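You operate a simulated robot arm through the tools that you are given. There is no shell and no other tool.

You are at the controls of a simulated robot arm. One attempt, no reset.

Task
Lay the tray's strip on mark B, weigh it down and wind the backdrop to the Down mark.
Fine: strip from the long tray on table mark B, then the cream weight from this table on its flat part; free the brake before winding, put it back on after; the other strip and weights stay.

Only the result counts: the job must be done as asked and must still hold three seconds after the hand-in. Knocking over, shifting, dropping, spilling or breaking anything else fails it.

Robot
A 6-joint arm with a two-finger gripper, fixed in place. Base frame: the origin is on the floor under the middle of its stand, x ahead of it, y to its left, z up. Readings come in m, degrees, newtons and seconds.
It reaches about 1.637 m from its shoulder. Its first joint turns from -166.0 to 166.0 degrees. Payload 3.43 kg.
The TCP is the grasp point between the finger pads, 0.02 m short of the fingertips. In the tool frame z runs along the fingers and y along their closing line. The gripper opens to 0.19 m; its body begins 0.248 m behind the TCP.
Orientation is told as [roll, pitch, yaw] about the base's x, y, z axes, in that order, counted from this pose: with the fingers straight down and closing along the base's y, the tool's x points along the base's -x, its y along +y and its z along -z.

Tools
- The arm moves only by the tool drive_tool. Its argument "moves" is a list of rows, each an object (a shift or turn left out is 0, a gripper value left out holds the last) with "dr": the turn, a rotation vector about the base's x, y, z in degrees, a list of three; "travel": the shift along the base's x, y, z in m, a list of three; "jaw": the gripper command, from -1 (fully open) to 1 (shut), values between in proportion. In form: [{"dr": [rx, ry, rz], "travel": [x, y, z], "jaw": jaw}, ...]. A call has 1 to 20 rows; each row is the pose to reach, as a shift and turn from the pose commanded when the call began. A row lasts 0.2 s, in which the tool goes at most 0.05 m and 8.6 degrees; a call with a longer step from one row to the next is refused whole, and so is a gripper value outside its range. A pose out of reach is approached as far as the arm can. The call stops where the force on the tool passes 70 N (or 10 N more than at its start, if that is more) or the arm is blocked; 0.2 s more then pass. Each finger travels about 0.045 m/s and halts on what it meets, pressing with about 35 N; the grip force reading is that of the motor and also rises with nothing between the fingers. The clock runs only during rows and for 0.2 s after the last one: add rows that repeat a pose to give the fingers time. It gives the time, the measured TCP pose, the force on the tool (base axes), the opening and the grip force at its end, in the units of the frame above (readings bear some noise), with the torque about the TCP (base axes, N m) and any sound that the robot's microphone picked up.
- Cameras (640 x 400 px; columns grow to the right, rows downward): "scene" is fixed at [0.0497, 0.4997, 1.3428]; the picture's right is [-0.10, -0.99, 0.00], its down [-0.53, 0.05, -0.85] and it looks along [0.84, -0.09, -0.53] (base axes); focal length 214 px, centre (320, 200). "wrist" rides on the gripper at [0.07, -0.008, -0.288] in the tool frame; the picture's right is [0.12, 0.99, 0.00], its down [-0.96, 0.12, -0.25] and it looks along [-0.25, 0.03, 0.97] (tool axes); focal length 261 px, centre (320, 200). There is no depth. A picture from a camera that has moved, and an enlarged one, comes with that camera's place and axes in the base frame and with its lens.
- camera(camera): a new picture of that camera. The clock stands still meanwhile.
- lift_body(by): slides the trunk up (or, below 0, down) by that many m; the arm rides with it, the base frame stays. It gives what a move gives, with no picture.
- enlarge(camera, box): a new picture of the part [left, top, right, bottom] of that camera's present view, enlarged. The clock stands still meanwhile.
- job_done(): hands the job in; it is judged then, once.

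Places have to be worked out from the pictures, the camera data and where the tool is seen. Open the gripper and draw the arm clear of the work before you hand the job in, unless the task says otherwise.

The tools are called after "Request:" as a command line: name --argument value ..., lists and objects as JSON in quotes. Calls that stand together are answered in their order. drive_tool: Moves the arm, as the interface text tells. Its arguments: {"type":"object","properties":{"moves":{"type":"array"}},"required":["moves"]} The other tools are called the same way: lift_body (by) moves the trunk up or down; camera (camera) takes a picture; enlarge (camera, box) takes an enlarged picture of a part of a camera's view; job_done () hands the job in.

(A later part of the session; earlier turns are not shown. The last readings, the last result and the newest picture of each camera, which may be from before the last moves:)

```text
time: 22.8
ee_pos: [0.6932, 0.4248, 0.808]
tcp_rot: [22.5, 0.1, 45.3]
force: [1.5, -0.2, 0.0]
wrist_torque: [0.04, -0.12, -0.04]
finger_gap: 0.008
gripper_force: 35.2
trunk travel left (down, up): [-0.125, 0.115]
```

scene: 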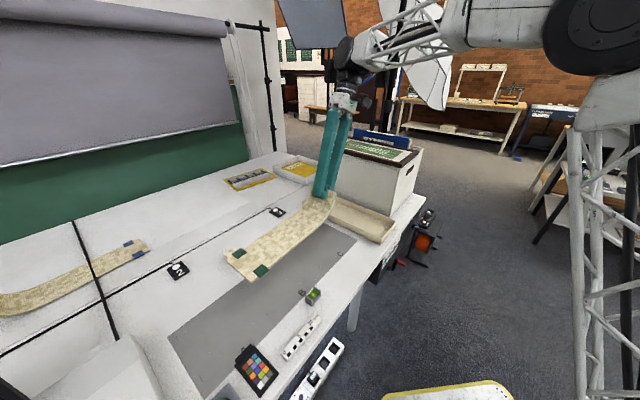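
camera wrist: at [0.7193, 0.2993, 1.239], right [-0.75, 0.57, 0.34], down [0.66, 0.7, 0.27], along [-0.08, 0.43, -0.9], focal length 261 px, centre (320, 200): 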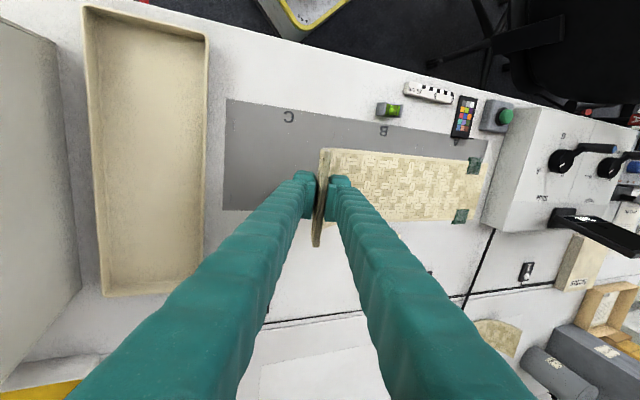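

Contact is starting (vertical force went from −1.6 to 0 N). I'll go a little further.

Request:
drive_tool --moves '[{"travel": [0, 0, -0.0015]}, {"travel": [0, 0, -0.003]}, {"travel": [0, 0, -0.003]}]'

Request:
enlarge --camera "wrist" --box '[290, 80, 530, 260]'

Request:
enlarge --camera "scene" --box '[220, 190, 360, 290]'

```text
time: 23.6
ee_pos: [0.6935, 0.4245, 0.8033]
tcp_rot: [22.5, 0.0, 45.3]
force: [0.8, -0.1, 1.2]
wrist_torque: [0.02, -0.08, -0.04]
finger_gap: 0.008
gripper_force: 35.0
trunk travel left (down, up): [-0.125, 0.115]
```

```text
2.22 times, centred on (410, 170) of wrist
camera zoom: at [0.7278, 0.2905, 1.0659], right [-0.74, 0.56, 0.38], down [0.67, 0.69, 0.27], along [-0.11, 0.46, -0.88], focal length 579 px, centre (120, 267)
```

zoom: 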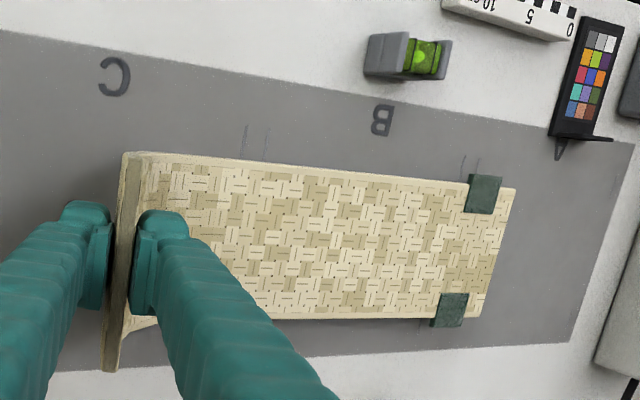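

```text
4.00 times, centred on (290, 240) of scene
camera zoom: at [0.0497, 0.4997, 1.3428], right [-0.1, -0.99, 0.0], down [-0.53, 0.05, -0.85], along [0.84, -0.09, -0.53], focal length 858 px, centre (440, 40)
```

zoom: 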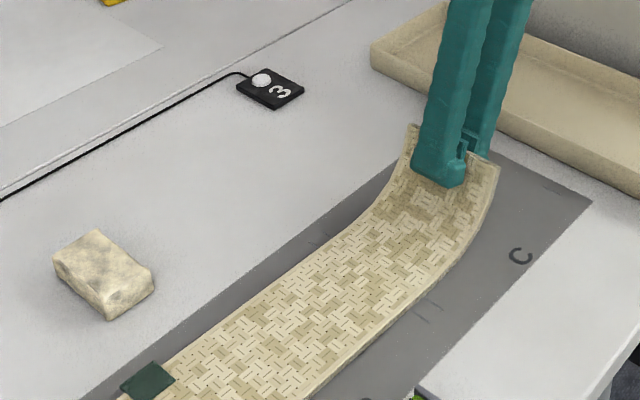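

The pads seem to have shifted in view, so the flat end may be slightly raised with the curl base touching first. I'll look closely at the flat end.

Request:
enlarge --camera "scene" --box '[220, 230, 300, 290]'

Request:
enlarge --camera "scene" --box '[280, 190, 360, 250]'

Request:
enlarge --camera "wrist" --box '[420, 120, 520, 220]'

```text
6.67 times, centred on (260, 260) of scene
camera zoom: at [0.0497, 0.4997, 1.3428], right [-0.1, -0.99, 0.0], down [-0.53, 0.05, -0.85], along [0.84, -0.09, -0.53], focal length 1430 px, centre (720, -200)
```

zoom: 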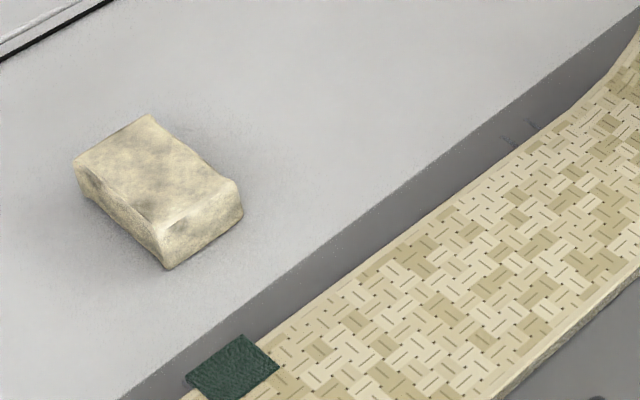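

```text
6.67 times, centred on (320, 220) of scene
camera zoom: at [0.0497, 0.4997, 1.3428], right [-0.1, -0.99, 0.0], down [-0.53, 0.05, -0.85], along [0.84, -0.09, -0.53], focal length 1430 px, centre (320, 67)
```

zoom: 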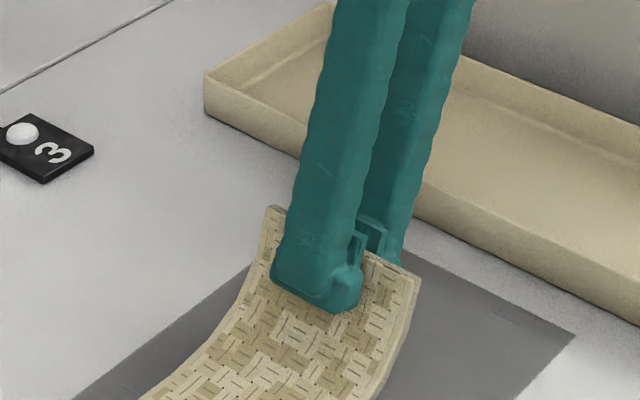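

```text
4.00 times, centred on (470, 170) of wrist
camera zoom: at [0.7278, 0.2905, 1.0659], right [-0.74, 0.56, 0.38], down [0.67, 0.69, 0.27], along [-0.11, 0.46, -0.88], focal length 1043 px, centre (-280, 320)
```

zoom: 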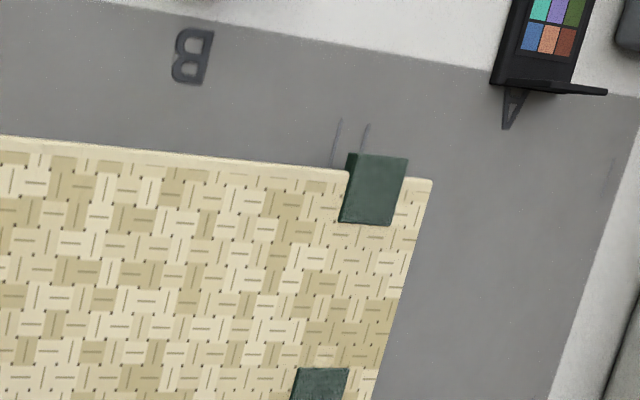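

Let me triangulate the pads with a matching scene view.

Request:
enlarge --camera "scene" --box '[210, 240, 310, 315]'

Request:
enlarge --camera "wrist" --box '[430, 140, 510, 230]'

```text
5.33 times, centred on (260, 278) of scene
camera zoom: at [0.0497, 0.4997, 1.3428], right [-0.1, -0.99, 0.0], down [-0.53, 0.05, -0.85], along [0.84, -0.09, -0.53], focal length 1144 px, centre (640, -213)
```

zoom: 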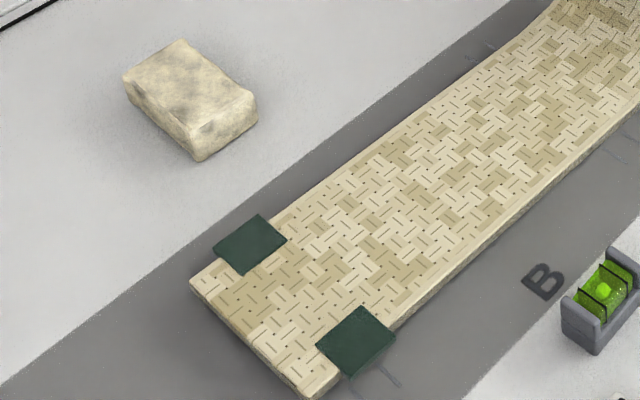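

```text
4.44 times, centred on (470, 185) of wrist
camera zoom: at [0.7278, 0.2905, 1.0659], right [-0.74, 0.56, 0.38], down [0.67, 0.69, 0.27], along [-0.11, 0.46, -0.88], focal length 1158 px, centre (-347, 267)
```

zoom: 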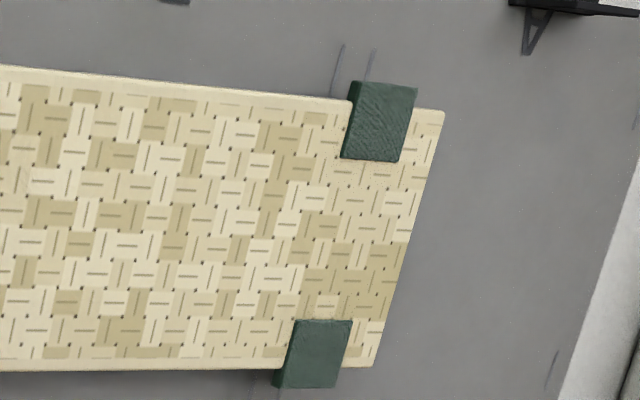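

The flat end is at f≈0.134 and depth ±0.054 with only millimetre-level lift, so the placement is good. I'll release gently.

Request:
drive_tool --moves '[{"jaw": 0.85}, {"jaw": 0.75}, {"jaw": 0.6}, {"jaw": 0.6}, {"jaw": 0.6}]'

Request:
enlarge --camera "wrist" --box '[290, 80, 530, 260]'

Request:
enlarge --camera "scene" --box '[210, 190, 370, 315]'

```text
time: 24.8
ee_pos: [0.6927, 0.4235, 0.8051]
tcp_rot: [22.5, 0.0, 45.3]
force: [-0.1, 0.6, -0.4]
wrist_torque: [0.02, -0.02, -0.02]
finger_gap: 0.0377
gripper_force: 0.0
trunk travel left (down, up): [-0.125, 0.115]
```

```text
2.22 times, centred on (410, 170) of wrist
camera zoom: at [0.7279, 0.2905, 1.066], right [-0.74, 0.56, 0.38], down [0.67, 0.69, 0.27], along [-0.11, 0.46, -0.88], focal length 579 px, centre (120, 267)
```

zoom: 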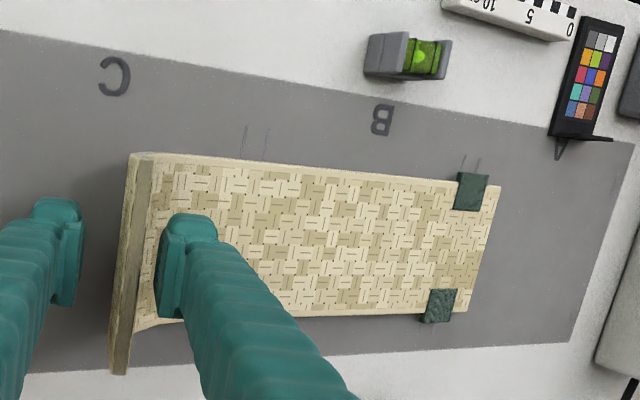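

```text
3.20 times, centred on (290, 252) of scene
camera zoom: at [0.0497, 0.4997, 1.3428], right [-0.1, -0.99, 0.0], down [-0.53, 0.05, -0.85], along [0.84, -0.09, -0.53], focal length 686 px, centre (416, 32)
```

zoom: 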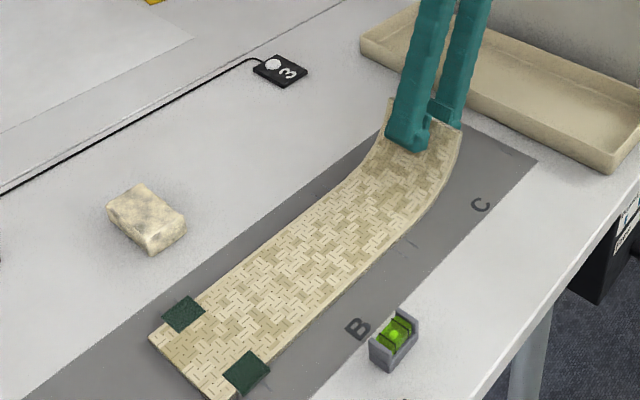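

The strip has settled flat with its pads on the B ticks. I'll withdraw along the tool axis.

Request:
drive_tool --moves '[{"travel": [0.0054, -0.0054, 0.0185]}, {"travel": [0.0109, -0.0108, 0.037]}, {"travel": [0.0163, -0.0162, 0.0555]}, {"travel": [0.0218, -0.0215, 0.0739]}, {"travel": [0.0272, -0.0269, 0.0924]}, {"travel": [0.0381, -0.0377, 0.129]}, {"travel": [0.045, -0.045, 0.17]}]'

Request:
camera --camera "wrist"

Request:
enlarge --camera "scene" --box '[210, 190, 370, 315]'

```text
time: 26.4
ee_pos: [0.7376, 0.3803, 0.9746]
tcp_rot: [22.5, 0.0, 45.5]
force: [-0.1, -0.1, 0.3]
wrist_torque: [-0.04, 0.02, 0.08]
finger_gap: 0.038
gripper_force: 0.2
trunk travel left (down, up): [-0.125, 0.115]
```

```text
taken
camera wrist: at [0.7722, 0.2469, 1.2365], right [-0.74, 0.56, 0.38], down [0.67, 0.69, 0.27], along [-0.11, 0.45, -0.88], focal length 261 px, centre (320, 200)
```

wrist: 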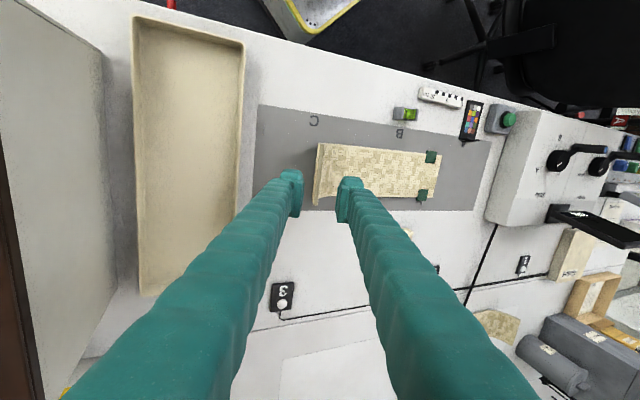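

```text
3.20 times, centred on (290, 252) of scene
camera zoom: at [0.0497, 0.4997, 1.3428], right [-0.1, -0.99, 0.0], down [-0.53, 0.05, -0.85], along [0.84, -0.09, -0.53], focal length 686 px, centre (416, 32)
```

zoom: 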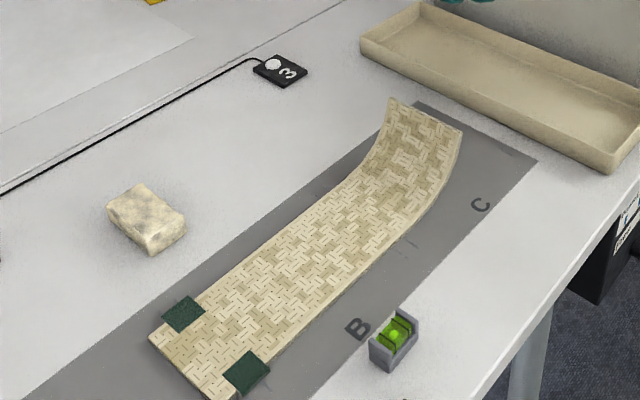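

The strip stands undisturbed. Next is the cream stone near (0.62, 0.74): I'll go back to vertical and hover over it.

Request:
drive_tool --moves '[{"travel": [-0.012, 0.036, 0.003], "dr": [-1.6, -1.6, 0], "jaw": 0.0}, {"travel": [-0.024, 0.072, 0.006], "dr": [-3.2, -3.2, 0]}, {"travel": [-0.036, 0.108, 0.01], "dr": [-4.8, -4.8, 0]}, {"travel": [-0.048, 0.145, 0.013], "dr": [-6.3, -6.4, 0]}, {"travel": [-0.06, 0.181, 0.016], "dr": [-7.9, -8.0, 0]}, {"travel": [-0.071, 0.217, 0.019], "dr": [-9.5, -9.6, 0]}, {"travel": [-0.083, 0.253, 0.022], "dr": [-11.1, -11.2, 0]}, {"travel": [-0.095, 0.29, 0.025], "dr": [-12.7, -12.8, 0]}, {"travel": [-0.107, 0.326, 0.025], "dr": [-14.3, -14.4, 0]}, {"travel": [-0.119, 0.363, 0.025], "dr": [-15.8, -16.0, 0]}, {"travel": [-0.119, 0.363, 0.025], "dr": [-15.8, -16.0, 0]}]'

Request:
camera --camera "wrist"

Request:
enlarge --camera "wrist" --box '[240, 100, 400, 220]'

Request:
enlarge --camera "scene" --box '[210, 235, 260, 275]'

```text
time: 28.8
ee_pos: [0.6186, 0.7439, 0.9988]
tcp_rot: [0.0, 0.0, 45.3]
force: [-0.2, 0.5, 0.3]
wrist_torque: [-0.06, 0.01, 0.02]
finger_gap: 0.0949
gripper_force: 0.1
trunk travel left (down, up): [-0.125, 0.115]
```

```text
taken
camera wrist: at [0.5755, 0.6867, 1.2855], right [-0.79, 0.61, 0.0], down [0.59, 0.77, 0.25], along [0.15, 0.2, -0.97], focal length 261 px, centre (320, 200)
```

wrist: 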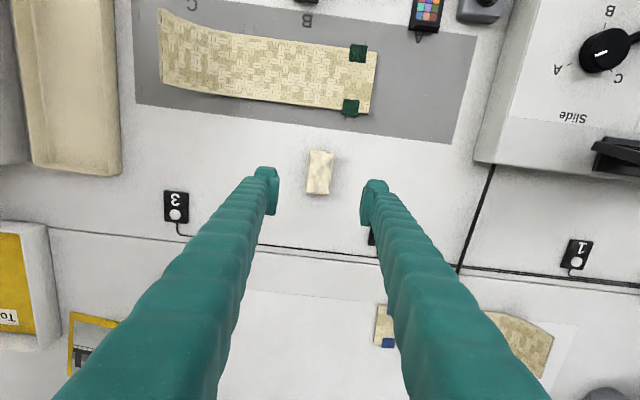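

```text
3.33 times, centred on (320, 160) of wrist
camera zoom: at [0.5755, 0.6867, 1.2855], right [-0.79, 0.61, 0.0], down [0.59, 0.77, 0.25], along [0.15, 0.2, -0.97], focal length 869 px, centre (320, 333)
```

zoom: 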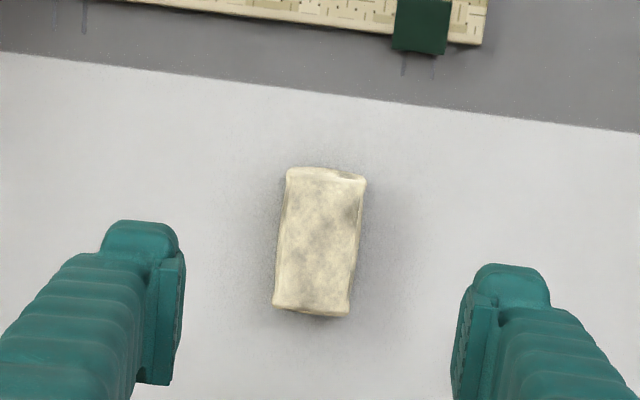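

```text
10.00 times, centred on (235, 255) of scene
camera zoom: at [0.0497, 0.4997, 1.3428], right [-0.1, -0.99, 0.0], down [-0.53, 0.05, -0.85], along [0.84, -0.09, -0.53], focal length 2145 px, centre (1170, -350)
```

zoom: 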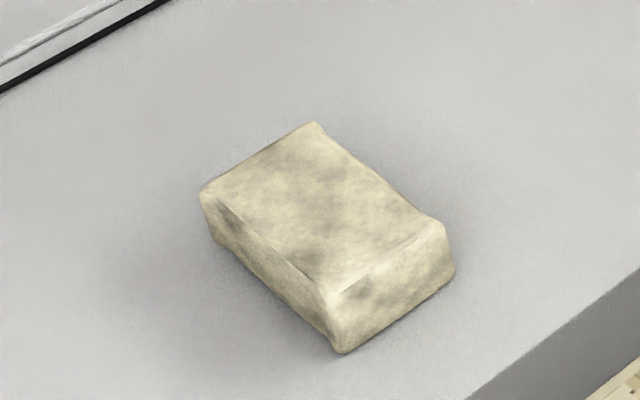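

The stone is about 47×82×27 mm with its long axis at ~46°, centred near (0.624, 0.749). I'll centre over it and descend with the jaw about 0.095 m open.

Request:
drive_tool --moves '[{"travel": [0.003, 0.003, -0.04]}, {"travel": [0.0057, 0.0055, -0.08]}, {"travel": [0.0057, 0.0055, -0.12]}, {"travel": [0.0057, 0.0055, -0.16]}, {"travel": [0.0057, 0.0055, -0.18]}, {"travel": [0.0057, 0.0055, -0.18]}]'

Request:
enlarge --camera "wrist" --box '[240, 120, 400, 240]'

Request:
enlarge --camera "scene" --box '[180, 190, 300, 290]'

```text
time: 30.2
ee_pos: [0.6249, 0.7491, 0.821]
tcp_rot: [0.0, 0.0, 45.5]
force: [0.2, 0.5, 0.1]
wrist_torque: [-0.03, -0.01, -0.02]
finger_gap: 0.0953
gripper_force: 0.0
trunk travel left (down, up): [-0.125, 0.115]
```

```text
3.33 times, centred on (320, 180) of wrist
camera zoom: at [0.5813, 0.6917, 1.1067], right [-0.79, 0.61, 0.0], down [0.59, 0.77, 0.25], along [0.15, 0.2, -0.97], focal length 869 px, centre (320, 267)
```

zoom: 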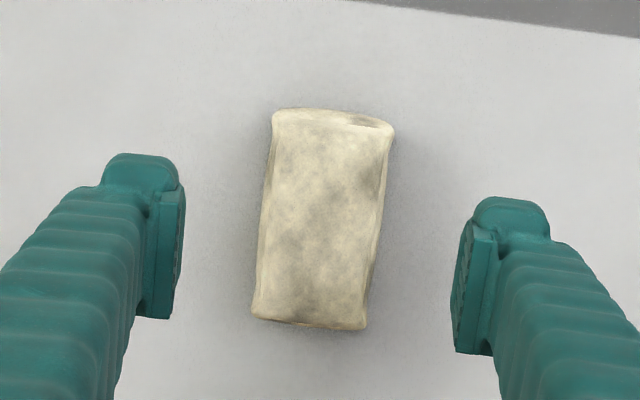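

```text
4.00 times, centred on (240, 240) of scene
camera zoom: at [0.0497, 0.4997, 1.3428], right [-0.1, -0.99, 0.0], down [-0.53, 0.05, -0.85], along [0.84, -0.09, -0.53], focal length 858 px, centre (640, 40)
```

zoom: 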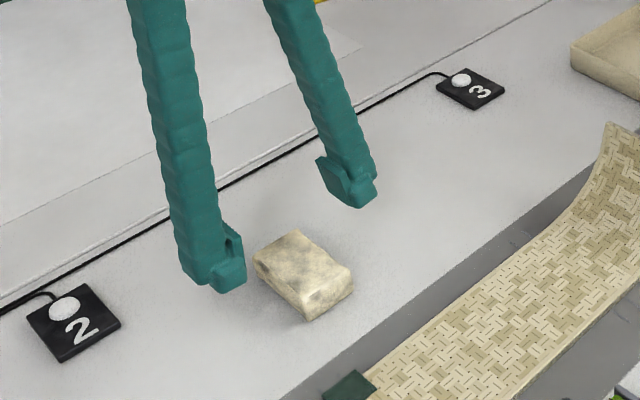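

The stone is centred. I'll descend to z≈0.768 and close on it.

Request:
drive_tool --moves '[{"travel": [0, 0, -0.02]}, {"travel": [0, 0, -0.04]}, {"travel": [0, 0, -0.052]}, {"travel": [0, 0, -0.052], "jaw": 0.4}, {"travel": [0, 0, -0.052], "jaw": 1}, {"travel": [0, 0, -0.052], "jaw": 1}, {"travel": [0, 0, -0.052], "jaw": 1}, {"travel": [0, 0, -0.052], "jaw": 1}, {"travel": [0, 0, -0.052], "jaw": 1}]'

Request:
enlarge --camera "wrist" --box '[240, 120, 400, 240]'

```text
time: 32.2
ee_pos: [0.6234, 0.7486, 0.767]
tcp_rot: [0.1, 0.1, 45.4]
force: [-0.3, -0.3, 0.9]
wrist_torque: [0.03, 0.03, -0.04]
finger_gap: 0.0488
gripper_force: 34.6
trunk travel left (down, up): [-0.125, 0.115]
```

```text
3.33 times, centred on (320, 180) of wrist
camera zoom: at [0.5811, 0.6916, 1.0539], right [-0.79, 0.61, 0.0], down [0.59, 0.77, 0.25], along [0.15, 0.2, -0.97], focal length 869 px, centre (320, 267)
```

zoom: 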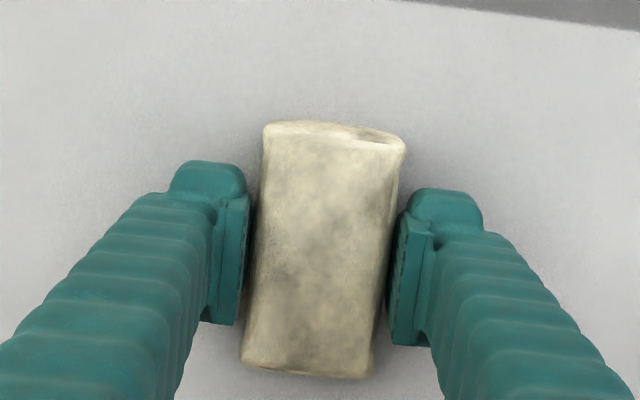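

The stone is gripped (48.8 mm). I'll lift it 0.1 m and carry it over the centre of the strip's flat part.

Request:
drive_tool --moves '[{"travel": [0, 0, 0.02]}, {"travel": [0, 0, 0.05]}, {"travel": [0, 0, 0.08]}, {"travel": [-0.012, -0.024, 0.1]}, {"travel": [-0.029, -0.056, 0.1]}, {"travel": [-0.048, -0.094, 0.1]}, {"travel": [-0.067, -0.131, 0.1]}, {"travel": [-0.08, -0.156, 0.1]}, {"travel": [-0.0865, -0.169, 0.1]}, {"travel": [-0.0865, -0.169, 0.1]}]'

Request:
camera --camera "wrist"

Request:
enlarge --camera "scene" --box '[180, 190, 340, 320]'

```text
time: 34.4
ee_pos: [0.5373, 0.5785, 0.8683]
tcp_rot: [0.0, -0.1, 45.5]
force: [-0.7, -0.1, -3.6]
wrist_torque: [0.01, 0.01, -0.01]
finger_gap: 0.0491
gripper_force: 34.9
trunk travel left (down, up): [-0.125, 0.115]
```

```text
taken
camera wrist: at [0.494, 0.5218, 1.1543], right [-0.79, 0.61, 0.0], down [0.59, 0.77, 0.25], along [0.15, 0.2, -0.97], focal length 261 px, centre (320, 200)
```

wrist: 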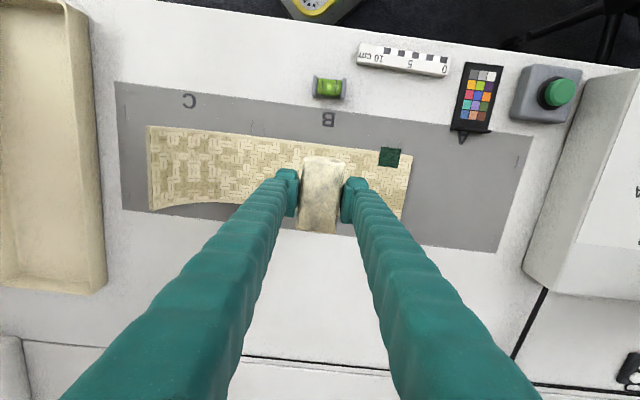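

```text
3.08 times, centred on (260, 255) of scene
camera zoom: at [0.0497, 0.4997, 1.3428], right [-0.1, -0.99, 0.0], down [-0.53, 0.05, -0.85], along [0.84, -0.09, -0.53], focal length 660 px, centre (505, 31)
```

zoom: 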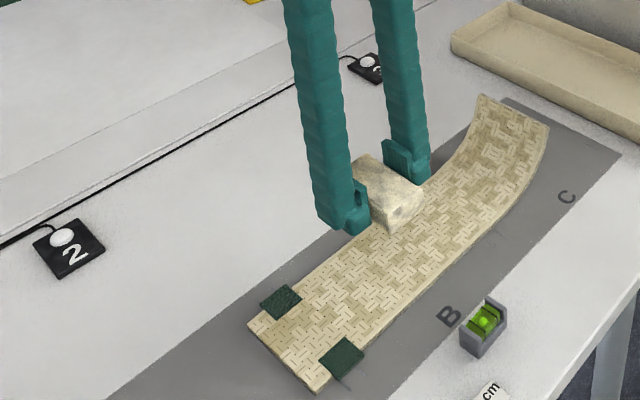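

The stone (about 0.37 kg) is above the flat centre. Lowering it gently.

Request:
drive_tool --moves '[{"travel": [0, 0, -0.03]}, {"travel": [0, 0, -0.06]}, {"travel": [0, 0, -0.08]}, {"travel": [0, 0, -0.087]}, {"travel": [0, 0, -0.087]}]'

Request:
enlarge --camera "wrist" --box '[220, 80, 440, 260]'

```text
time: 35.6
ee_pos: [0.5376, 0.5784, 0.7798]
tcp_rot: [-0.1, 0.0, 45.5]
force: [0.5, -0.9, -3.7]
wrist_torque: [0.01, 0.01, -0.04]
finger_gap: 0.0488
gripper_force: 35.4
trunk travel left (down, up): [-0.125, 0.115]
```

```text
2.22 times, centred on (330, 170) of wrist
camera zoom: at [0.4948, 0.5222, 1.0669], right [-0.79, 0.61, 0.0], down [0.59, 0.77, 0.25], along [0.15, 0.2, -0.97], focal length 579 px, centre (298, 267)
```

zoom: 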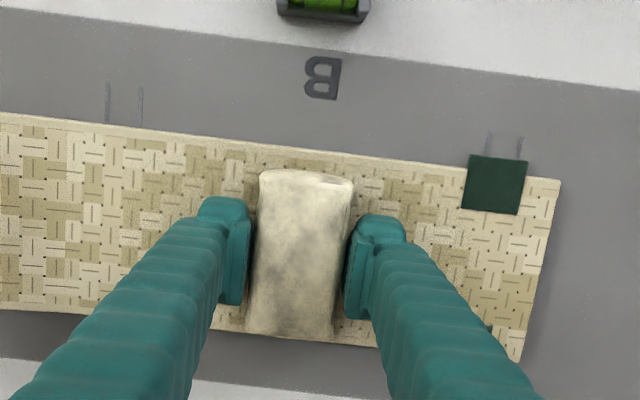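

Not touching yet. I'll continue in small steps.

Request:
drive_tool --moves '[{"travel": [0, 0, -0.002]}, {"travel": [0, 0, -0.004]}, {"travel": [0, 0, -0.004]}]'

```text
time: 36.4
ee_pos: [0.5375, 0.5797, 0.7772]
tcp_rot: [0.1, 0.1, 45.4]
force: [-0.4, 0.4, -2.5]
wrist_torque: [0.0, 0.0, -0.01]
finger_gap: 0.0492
gripper_force: 35.3
trunk travel left (down, up): [-0.125, 0.115]
```

Request:
drive_tool --moves '[{"travel": [0, 0, -0.0015]}, {"travel": [0, 0, -0.003]}, {"travel": [0, 0, -0.003]}]'

```text
time: 37.2
ee_pos: [0.5374, 0.5788, 0.7759]
tcp_rot: [0.1, -0.3, 45.4]
force: [-3.3, -2.3, 33.5]
wrist_torque: [-0.4, 0.28, -0.03]
finger_gap: 0.0491
gripper_force: 35.3
trunk travel left (down, up): [-0.125, 0.115]
```

Firm contact now (33 N). I'll ease up about 2 mm to unload, then open slowly.

Request:
drive_tool --moves '[{"travel": [0, 0, 0.001]}, {"travel": [0, 0, 0.0018]}, {"travel": [0, 0, 0.0018]}]'

```text
time: 38.0
ee_pos: [0.538, 0.579, 0.7764]
tcp_rot: [-0.1, -0.2, 45.4]
force: [-1.6, 0.3, 21.5]
wrist_torque: [0.13, -0.13, 0.0]
finger_gap: 0.0491
gripper_force: 34.9
trunk travel left (down, up): [-0.125, 0.115]
```

Request:
drive_tool --moves '[{"travel": [0, 0, 0.0008]}, {"travel": [0, 0, 0.0015]}, {"travel": [0, 0, 0.0015]}]'

```text
time: 38.8
ee_pos: [0.5389, 0.5787, 0.7768]
tcp_rot: [0.0, 0.0, 45.4]
force: [-0.9, 0.8, -0.7]
wrist_torque: [0.13, -0.05, 0.07]
finger_gap: 0.0489
gripper_force: 35.6
trunk travel left (down, up): [-0.125, 0.115]
```

The load is now mostly resting on the strip (−0.7 N). Opening slowly.

Request:
drive_tool --moves '[{"jaw": 0.45}, {"jaw": 0.4}, {"jaw": 0.3}, {"jaw": 0.2}, {"jaw": 0.2}, {"jaw": 0.2}]'

Request:
enlarge --camera "wrist" --box '[220, 80, 440, 260]'

Request:
enlarge --camera "scene" --box '[180, 190, 340, 320]'

```text
time: 40.2
ee_pos: [0.5373, 0.5796, 0.7784]
tcp_rot: [0.0, 0.1, 45.4]
force: [-0.2, -0.7, -0.7]
wrist_torque: [0.03, -0.01, 0.0]
finger_gap: 0.076
gripper_force: 0.0
trunk travel left (down, up): [-0.125, 0.115]
```

```text
2.22 times, centred on (330, 170) of wrist
camera zoom: at [0.495, 0.5224, 1.0637], right [-0.79, 0.61, 0.0], down [0.59, 0.77, 0.25], along [0.15, 0.2, -0.97], focal length 579 px, centre (298, 267)
```

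zoom: 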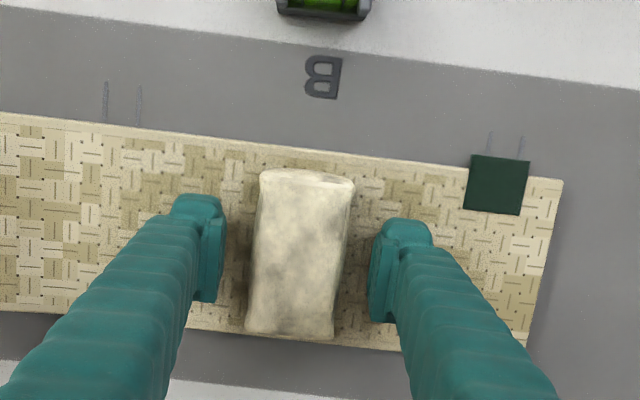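

```text
3.08 times, centred on (260, 255) of scene
camera zoom: at [0.0497, 0.4997, 1.3428], right [-0.1, -0.99, 0.0], down [-0.53, 0.05, -0.85], along [0.84, -0.09, -0.53], focal length 660 px, centre (505, 31)
```

zoom: 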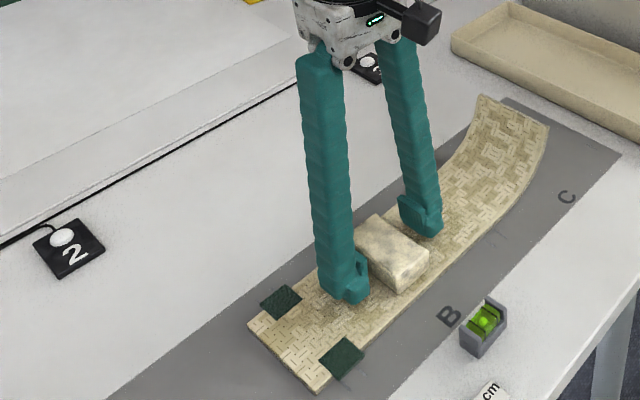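

The stone rests on the flat centre and the strip hasn't shifted. I'll rise straight up.

Request:
drive_tool --moves '[{"travel": [0, 0, 0.03]}, {"travel": [0, 0, 0.07]}, {"travel": [0, 0, 0.11]}, {"travel": [0, 0, 0.16]}, {"travel": [0, 0, 0.21]}, {"travel": [0, 0, 0.26]}, {"travel": [0, 0, 0.3]}, {"travel": [0, 0, 0.32]}]'

Request:
camera --camera "wrist"

Request:
camera --camera "scene"

```text
time: 42.0
ee_pos: [0.5376, 0.5794, 1.0979]
tcp_rot: [0.0, 0.0, 45.4]
force: [0.3, 0.4, 0.4]
wrist_torque: [0.01, 0.0, -0.04]
finger_gap: 0.0759
gripper_force: 0.2
trunk travel left (down, up): [-0.125, 0.115]
```

```text
taken
camera wrist: at [0.4948, 0.5226, 1.384], right [-0.79, 0.61, 0.0], down [0.59, 0.77, 0.25], along [0.15, 0.2, -0.97], focal length 261 px, centre (320, 200)
```

wrist: 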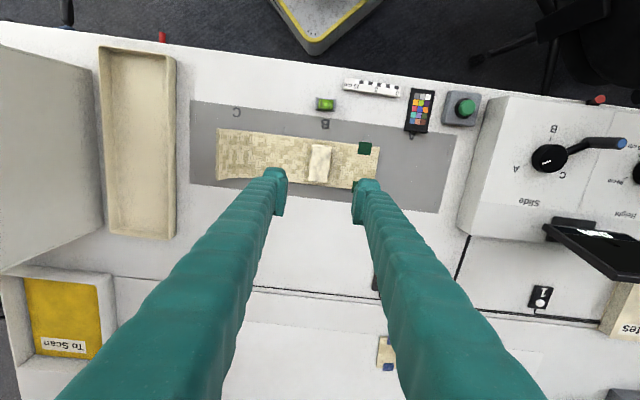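

```text
taken
```

scene: 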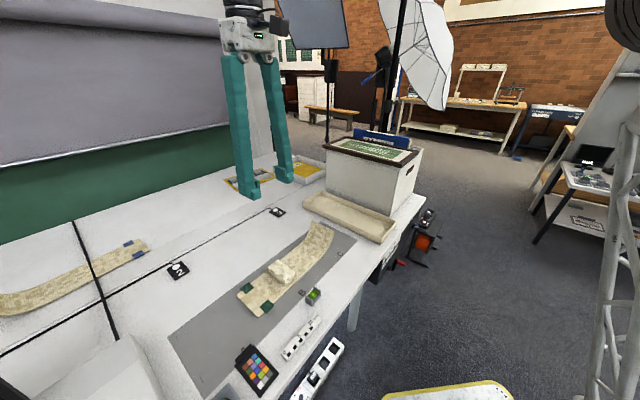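

The strip and weight are in place. Next is the winder: I'll bring the arm back over the front aisle while pitching the fingers forward toward the panel.

Request:
drive_tool --moves '[{"travel": [0.004, -0.045, 0], "dr": [3.05, -3.01, 0]}, {"travel": [0.009, -0.09, 0], "dr": [6.1, -6.02, 0]}, {"travel": [0.013, -0.135, 0], "dr": [9.15, -9.03, 0]}, {"travel": [0.018, -0.18, 0], "dr": [12.2, -12.04, 0]}, {"travel": [0.022, -0.225, 0], "dr": [15.25, -15.05, 0]}, {"travel": [0.027, -0.27, 0], "dr": [18.3, -18.06, 0]}, {"travel": [0.031, -0.315, 0], "dr": [21.35, -21.07, 0]}, {"travel": [0.035, -0.36, 0], "dr": [24.4, -24.08, 0]}, {"travel": [0.04, -0.405, 0], "dr": [27.45, -27.09, 0]}, {"travel": [0.044, -0.45, 0], "dr": [30.5, -30.1, 0]}, {"travel": [0.049, -0.495, 0], "dr": [33.55, -33.11, 0]}, {"travel": [0.053, -0.54, 0], "dr": [36.6, -36.12, 0]}, {"travel": [0.058, -0.585, 0], "dr": [39.65, -39.13, 0]}, {"travel": [0.062, -0.63, 0], "dr": [42.7, -42.1, 0]}, {"travel": [0.062, -0.63, 0], "dr": [42.7, -42.1, 0]}]'

Request:
camera --camera "wrist"

Request:
camera --camera "scene"

```text
time: 45.2
ee_pos: [0.602, -0.0343, 1.0971]
tcp_rot: [0.2, -60.1, 47.1]
force: [-2.6, -5.2, 0.0]
wrist_torque: [0.63, -0.39, 0.3]
finger_gap: 0.0759
gripper_force: 0.1
trunk travel left (down, up): [-0.125, 0.115]
```

```text
taken
camera wrist: at [0.4158, -0.2499, 1.1789], right [-0.77, 0.63, -0.1], down [0.1, 0.27, 0.96], along [0.63, 0.73, -0.27], focal length 261 px, centre (320, 200)
```

wrist: 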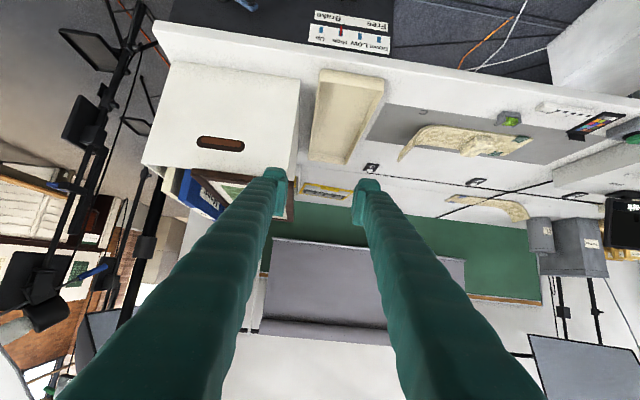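

```text
taken
```

scene: 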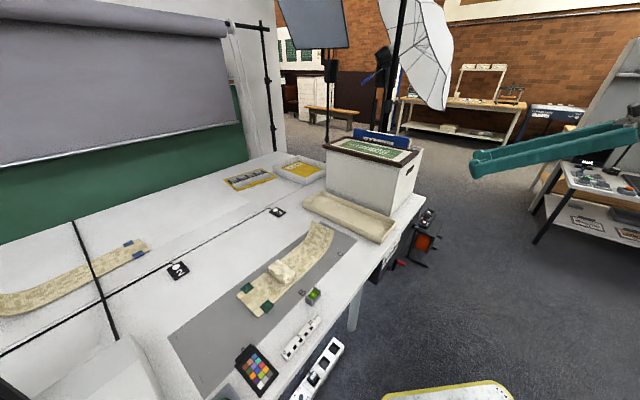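

The view is inverted but the panel is visible. I'll back off slightly and descend to look at the panel straight on.

Request:
drive_tool --moves '[{"travel": [-0.01, -0.01, -0.04]}, {"travel": [-0.02, -0.02, -0.08]}, {"travel": [-0.02, -0.03, -0.12]}, {"travel": [-0.02, -0.04, -0.16]}, {"travel": [-0.02, -0.05, -0.2]}, {"travel": [-0.02, -0.06, -0.24]}, {"travel": [-0.02, -0.07, -0.28]}, {"travel": [-0.02, -0.07, -0.28]}]'

Request:
camera --camera "wrist"

```text
time: 47.0
ee_pos: [0.5802, -0.1215, 0.816]
tcp_rot: [0.3, -60.0, 45.3]
force: [-0.3, 0.0, 0.4]
wrist_torque: [-0.03, -0.01, 0.0]
finger_gap: 0.0761
gripper_force: 0.0
trunk travel left (down, up): [-0.125, 0.115]
```

```text
taken
camera wrist: at [0.3876, -0.3308, 0.898], right [-0.75, 0.65, -0.1], down [0.11, 0.27, 0.96], along [0.65, 0.71, -0.27], focal length 261 px, centre (320, 200)
```

wrist: 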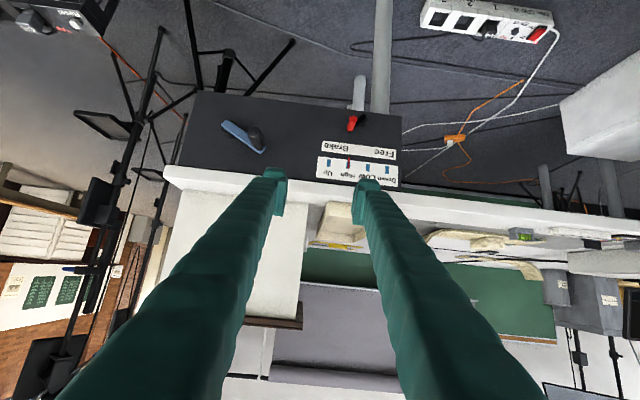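

Now the panel faces the camera (image upside down). Enlarging the panel.

Request:
enlarge --camera "wrist" --box '[180, 70, 420, 220]'

Request:
enlarge --camera "wrist" --box '[300, 80, 420, 190]'

Request:
enlarge --camera "wrist" --box '[180, 90, 300, 190]'

```text
2.67 times, centred on (300, 145) of wrist
camera zoom: at [0.3876, -0.3308, 0.898], right [-0.75, 0.65, -0.1], down [0.11, 0.27, 0.96], along [0.65, 0.71, -0.27], focal length 695 px, centre (373, 347)
```

zoom: 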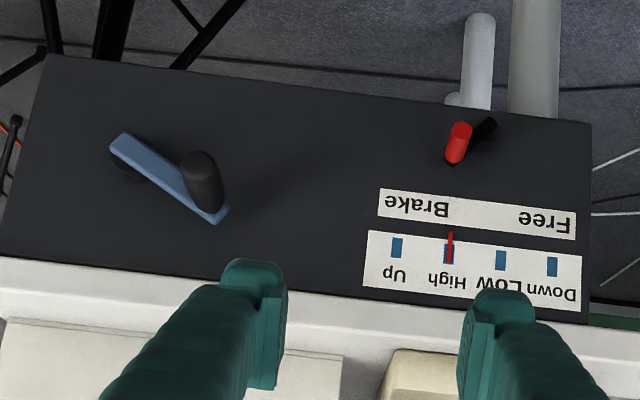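

```text
3.64 times, centred on (360, 135) of wrist
camera zoom: at [0.3876, -0.3308, 0.898], right [-0.75, 0.65, -0.1], down [0.11, 0.27, 0.96], along [0.65, 0.71, -0.27], focal length 948 px, centre (174, 436)
```

zoom: 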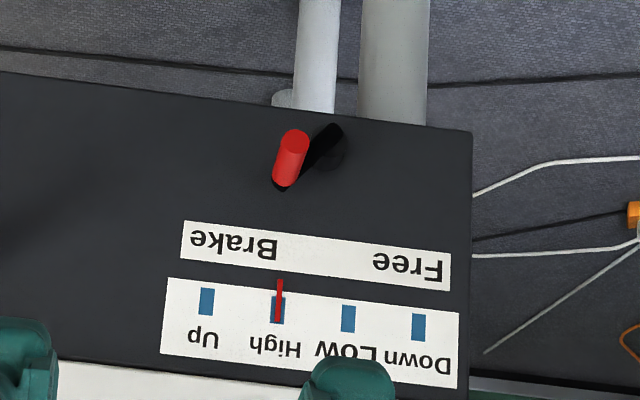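

```text
4.00 times, centred on (240, 140) of wrist
camera zoom: at [0.3876, -0.3308, 0.898], right [-0.75, 0.65, -0.1], down [0.11, 0.27, 0.96], along [0.65, 0.71, -0.27], focal length 1043 px, centre (640, 440)
```

zoom: 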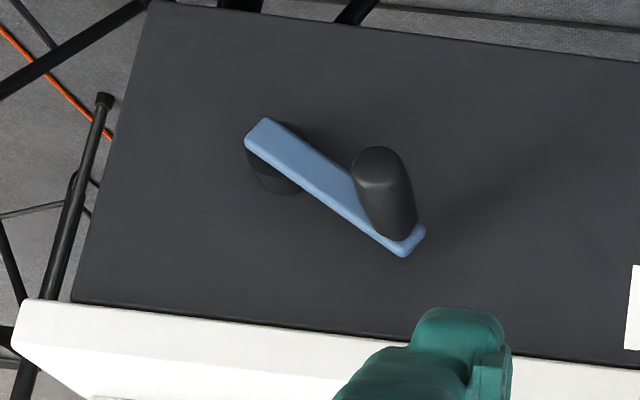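

I have a clear view of the panel. The brake peg is at lateral ≈−0.442, z≈0.59, D≈0.514–0.55 on a 5 cm arm pointing to Brake, and Free lies to its mirrored side. The crank hub is at lateral ≈−0.71, z≈0.61 with a radius of about 0.083. I'll approach the brake peg with a caging gap.

Request:
drive_tool --moves '[{"travel": [0.007, 0.02, -0.03], "jaw": 0.6}, {"travel": [0.014, 0.04, -0.06]}, {"travel": [0.021, 0.06, -0.09]}, {"travel": [0.028, 0.08, -0.118]}, {"travel": [0.035, 0.1, -0.146]}, {"travel": [0.042, 0.119, -0.174]}, {"travel": [0.042, 0.119, -0.174]}]'

Request:
camera --camera "wrist"

Request:
enlarge --camera "wrist" --box '[220, 80, 420, 240]'

Request:
enlarge --camera "scene" --box '[370, 200, 490, 300]'

```text
time: 48.6
ee_pos: [0.6656, -0.0443, 0.6456]
tcp_rot: [0.6, -59.9, 45.3]
force: [-0.9, 0.5, -0.5]
wrist_torque: [-0.02, 0.04, -0.03]
finger_gap: 0.0378
gripper_force: 0.0
out of reach, approached as far as the arm can: row 3, 4, 5, 6, 7
trunk travel left (down, up): [-0.125, 0.115]
```

```text
taken
camera wrist: at [0.4743, -0.2555, 0.7277], right [-0.75, 0.65, -0.1], down [0.11, 0.27, 0.96], along [0.65, 0.71, -0.27], focal length 261 px, centre (320, 200)
```

wrist: 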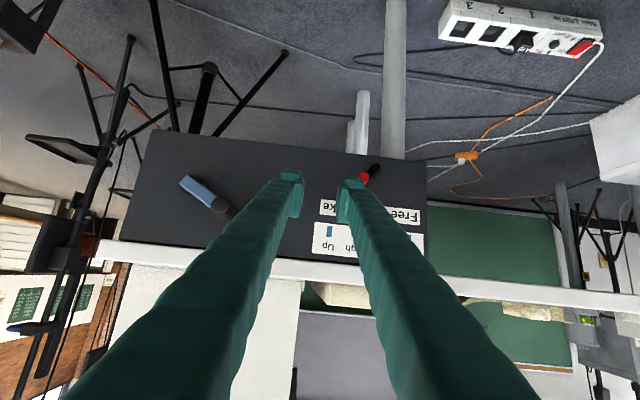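

```text
2.50 times, centred on (320, 160) of wrist
camera zoom: at [0.4743, -0.2555, 0.7277], right [-0.75, 0.65, -0.1], down [0.11, 0.27, 0.96], along [0.65, 0.71, -0.27], focal length 652 px, centre (320, 300)
```

zoom: 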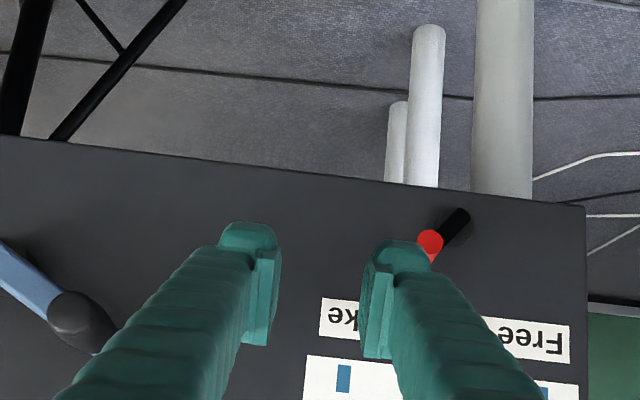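

```text
4.00 times, centred on (430, 250) of scene
camera zoom: at [0.0497, 0.4997, 1.3428], right [-0.1, -0.99, 0.0], down [-0.53, 0.05, -0.85], along [0.84, -0.09, -0.53], focal length 858 px, centre (-120, 0)
```

zoom: 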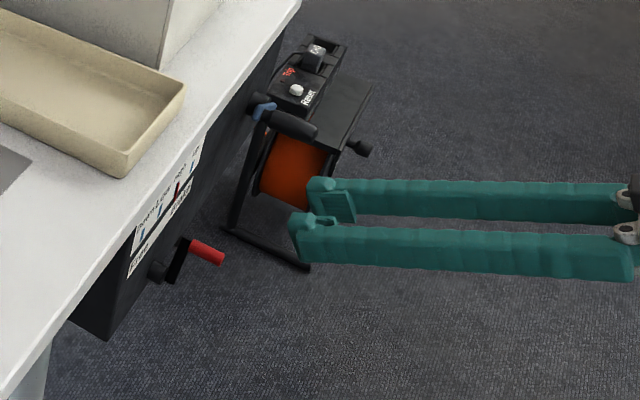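

The 60° pitch folds the arm too close to its base, so that pose is out of reach. I'll use a steeper finger angle (about 30° from vertical), which puts the wrist farther out. First I'll back up and re-pitch.

Request:
drive_tool --moves '[{"travel": [-0.01, -0.01, 0.03], "dr": [-3.5, 3.5, 0]}, {"travel": [-0.015, -0.015, 0.06], "dr": [-7.1, 7.0, 0]}, {"travel": [-0.015, -0.015, 0.09], "dr": [-10.6, 10.5, 0]}, {"travel": [-0.015, -0.015, 0.11], "dr": [-14.2, 14.0, 0]}, {"travel": [-0.015, -0.015, 0.12], "dr": [-17.7, 17.6, 0]}, {"travel": [-0.015, -0.015, 0.12], "dr": [-21.3, 21.1, 0]}, {"travel": [-0.015, -0.015, 0.12], "dr": [-21.3, 21.1, 0]}]'

Request:
camera --camera "wrist"

```text
time: 50.2
ee_pos: [0.6514, -0.0599, 0.7652]
tcp_rot: [0.1, -30.0, 45.3]
force: [0.6, -0.6, -0.1]
wrist_torque: [0.03, -0.01, -0.02]
finger_gap: 0.0381
gripper_force: 0.1
trunk travel left (down, up): [-0.125, 0.115]
```

```text
taken
camera wrist: at [0.5142, -0.213, 0.9783], right [-0.78, 0.62, -0.06], down [0.42, 0.58, 0.7], along [0.47, 0.52, -0.72], focal length 261 px, centre (320, 200)
```

wrist: 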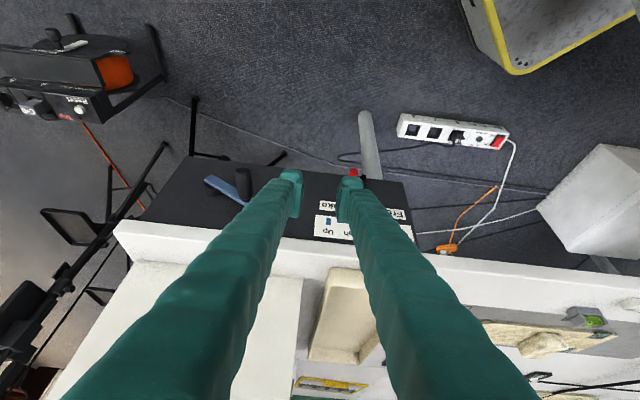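

Now at a workable pose. I'll move to a pre-grasp point above and in front of the brake peg.

Request:
drive_tool --moves '[{"travel": [0, 0.03, -0.03]}, {"travel": [0, 0.06, -0.06]}, {"travel": [0, 0.087, -0.095]}, {"travel": [0, 0.087, -0.095]}]'

Request:
camera --camera "wrist"

Request:
enlarge --camera "wrist" --box '[260, 110, 400, 230]'

Request:
enlarge --camera "scene" --box '[370, 200, 470, 290]'

```text
time: 51.2
ee_pos: [0.6515, 0.0278, 0.6726]
tcp_rot: [0.2, -30.0, 45.3]
force: [-0.7, 1.2, -1.0]
wrist_torque: [0.0, 0.01, 0.04]
finger_gap: 0.0379
gripper_force: 0.0
trunk travel left (down, up): [-0.125, 0.115]
```

```text
taken
camera wrist: at [0.5144, -0.1256, 0.8836], right [-0.78, 0.62, -0.06], down [0.42, 0.58, 0.7], along [0.47, 0.52, -0.72], focal length 261 px, centre (320, 200)
```

wrist: 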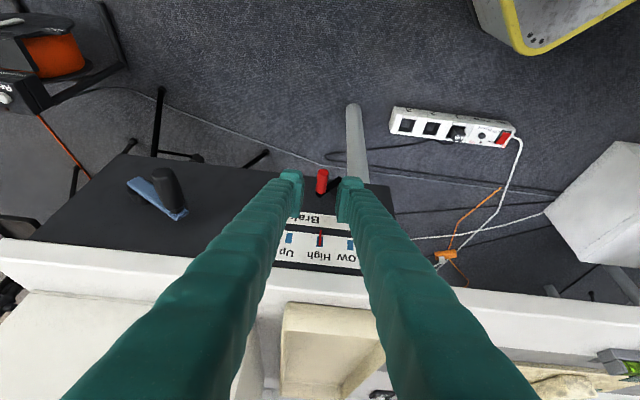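

```text
3.33 times, centred on (330, 170) of wrist
camera zoom: at [0.5144, -0.1256, 0.8836], right [-0.78, 0.62, -0.06], down [0.42, 0.58, 0.7], along [0.47, 0.52, -0.72], focal length 869 px, centre (287, 300)
```

zoom: 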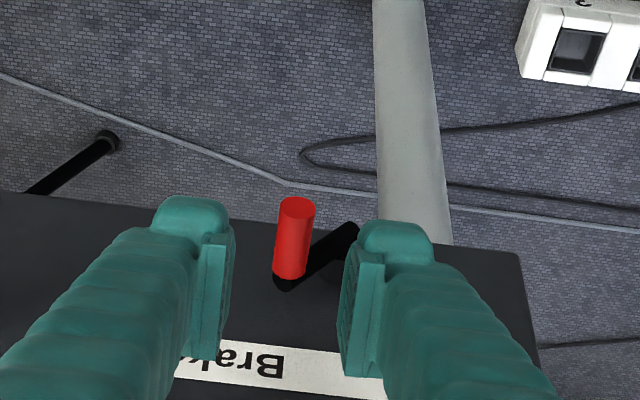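

```text
4.44 times, centred on (420, 245) of scene
camera zoom: at [0.0497, 0.4997, 1.3428], right [-0.1, -0.99, 0.0], down [-0.53, 0.05, -0.85], along [0.84, -0.09, -0.53], focal length 953 px, centre (-124, 0)
```

zoom: 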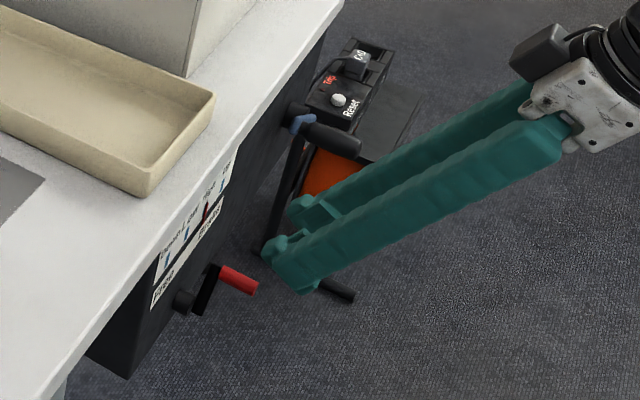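

Alignment is good (peg at D≈0.508–0.542, lateral −0.440, z≈0.587). Advancing so the fingers straddle the peg, then narrowing to a loose cage.

Request:
drive_tool --moves '[{"travel": [0.0096, 0.0103, -0.027]}, {"travel": [0.0192, 0.0206, -0.054]}, {"travel": [0.0288, 0.0309, -0.081]}, {"travel": [0.0288, 0.0309, -0.081]}]'

Request:
enlarge --camera "wrist" --box '[260, 110, 400, 230]'

Request:
enlarge --camera "scene" --box '[370, 200, 470, 290]'

```text
time: 52.2
ee_pos: [0.6806, 0.0571, 0.591]
tcp_rot: [0.2, -30.2, 45.3]
force: [-0.3, 0.5, 1.6]
wrist_torque: [0.04, -0.02, -0.03]
finger_gap: 0.038
gripper_force: 0.1
trunk travel left (down, up): [-0.125, 0.115]
```

```text
3.33 times, centred on (330, 170) of wrist
camera zoom: at [0.543, -0.0954, 0.8031], right [-0.78, 0.62, -0.06], down [0.42, 0.58, 0.7], along [0.47, 0.52, -0.72], focal length 869 px, centre (287, 300)
```

zoom: 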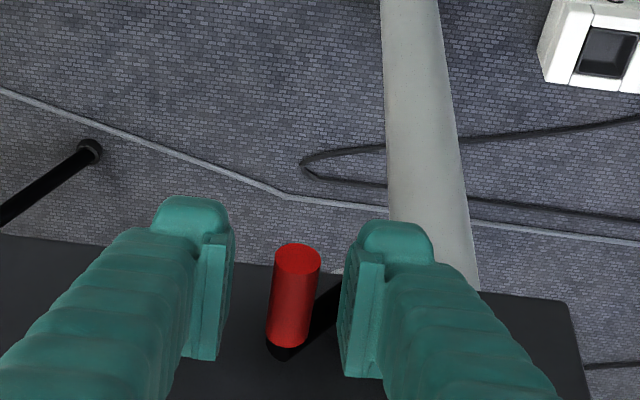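

```text
4.44 times, centred on (420, 245) of scene
camera zoom: at [0.0497, 0.4997, 1.3428], right [-0.1, -0.99, 0.0], down [-0.53, 0.05, -0.85], along [0.84, -0.09, -0.53], focal length 953 px, centre (-124, 0)
```

zoom: 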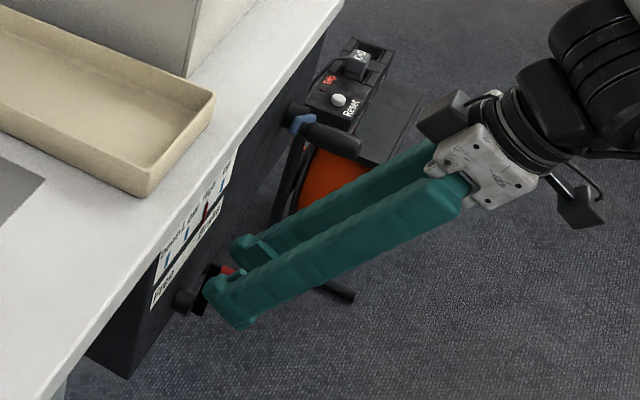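

The peg is between the pads. I'll narrow to about 22 mm and start the lever toward Free along its arc, half-way first.

Request:
drive_tool --moves '[{"jaw": 0.77}, {"jaw": 0.77}, {"travel": [-0.005, 0.005, 0.005]}, {"travel": [-0.0101, 0.0101, 0.008]}, {"travel": [-0.0156, 0.0156, 0.0103]}, {"travel": [-0.0212, 0.0212, 0.011]}, {"travel": [-0.0212, 0.0212, 0.011]}]'

Request:
enlarge --camera "wrist" --box '[260, 110, 400, 230]'

Request:
enlarge --camera "scene" --box '[370, 200, 470, 290]'

```text
time: 53.8
ee_pos: [0.6586, 0.078, 0.6008]
tcp_rot: [0.2, -30.0, 45.3]
force: [0.1, -0.7, -0.2]
wrist_torque: [-0.04, 0.0, -0.02]
finger_gap: 0.0218
gripper_force: 0.1
trunk travel left (down, up): [-0.125, 0.115]
```

```text
3.33 times, centred on (330, 170) of wrist
camera zoom: at [0.5217, -0.0738, 0.8135], right [-0.78, 0.62, -0.06], down [0.42, 0.58, 0.7], along [0.47, 0.52, -0.72], focal length 869 px, centre (287, 300)
```

zoom: 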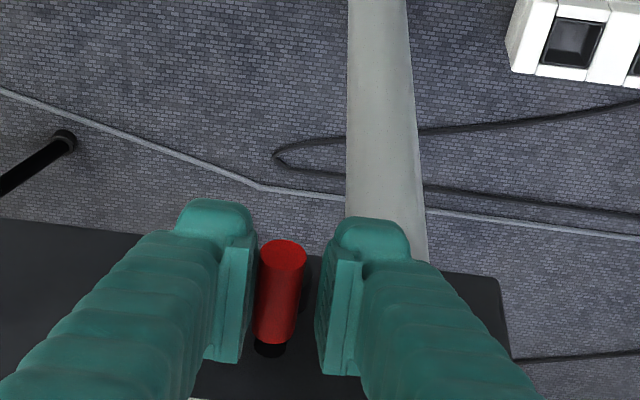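

```text
4.44 times, centred on (420, 245) of scene
camera zoom: at [0.0497, 0.4997, 1.3428], right [-0.1, -0.99, 0.0], down [-0.53, 0.05, -0.85], along [0.84, -0.09, -0.53], focal length 953 px, centre (-124, 0)
```

zoom: 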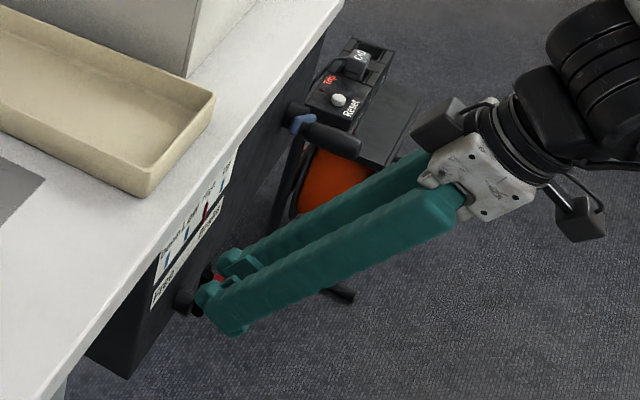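

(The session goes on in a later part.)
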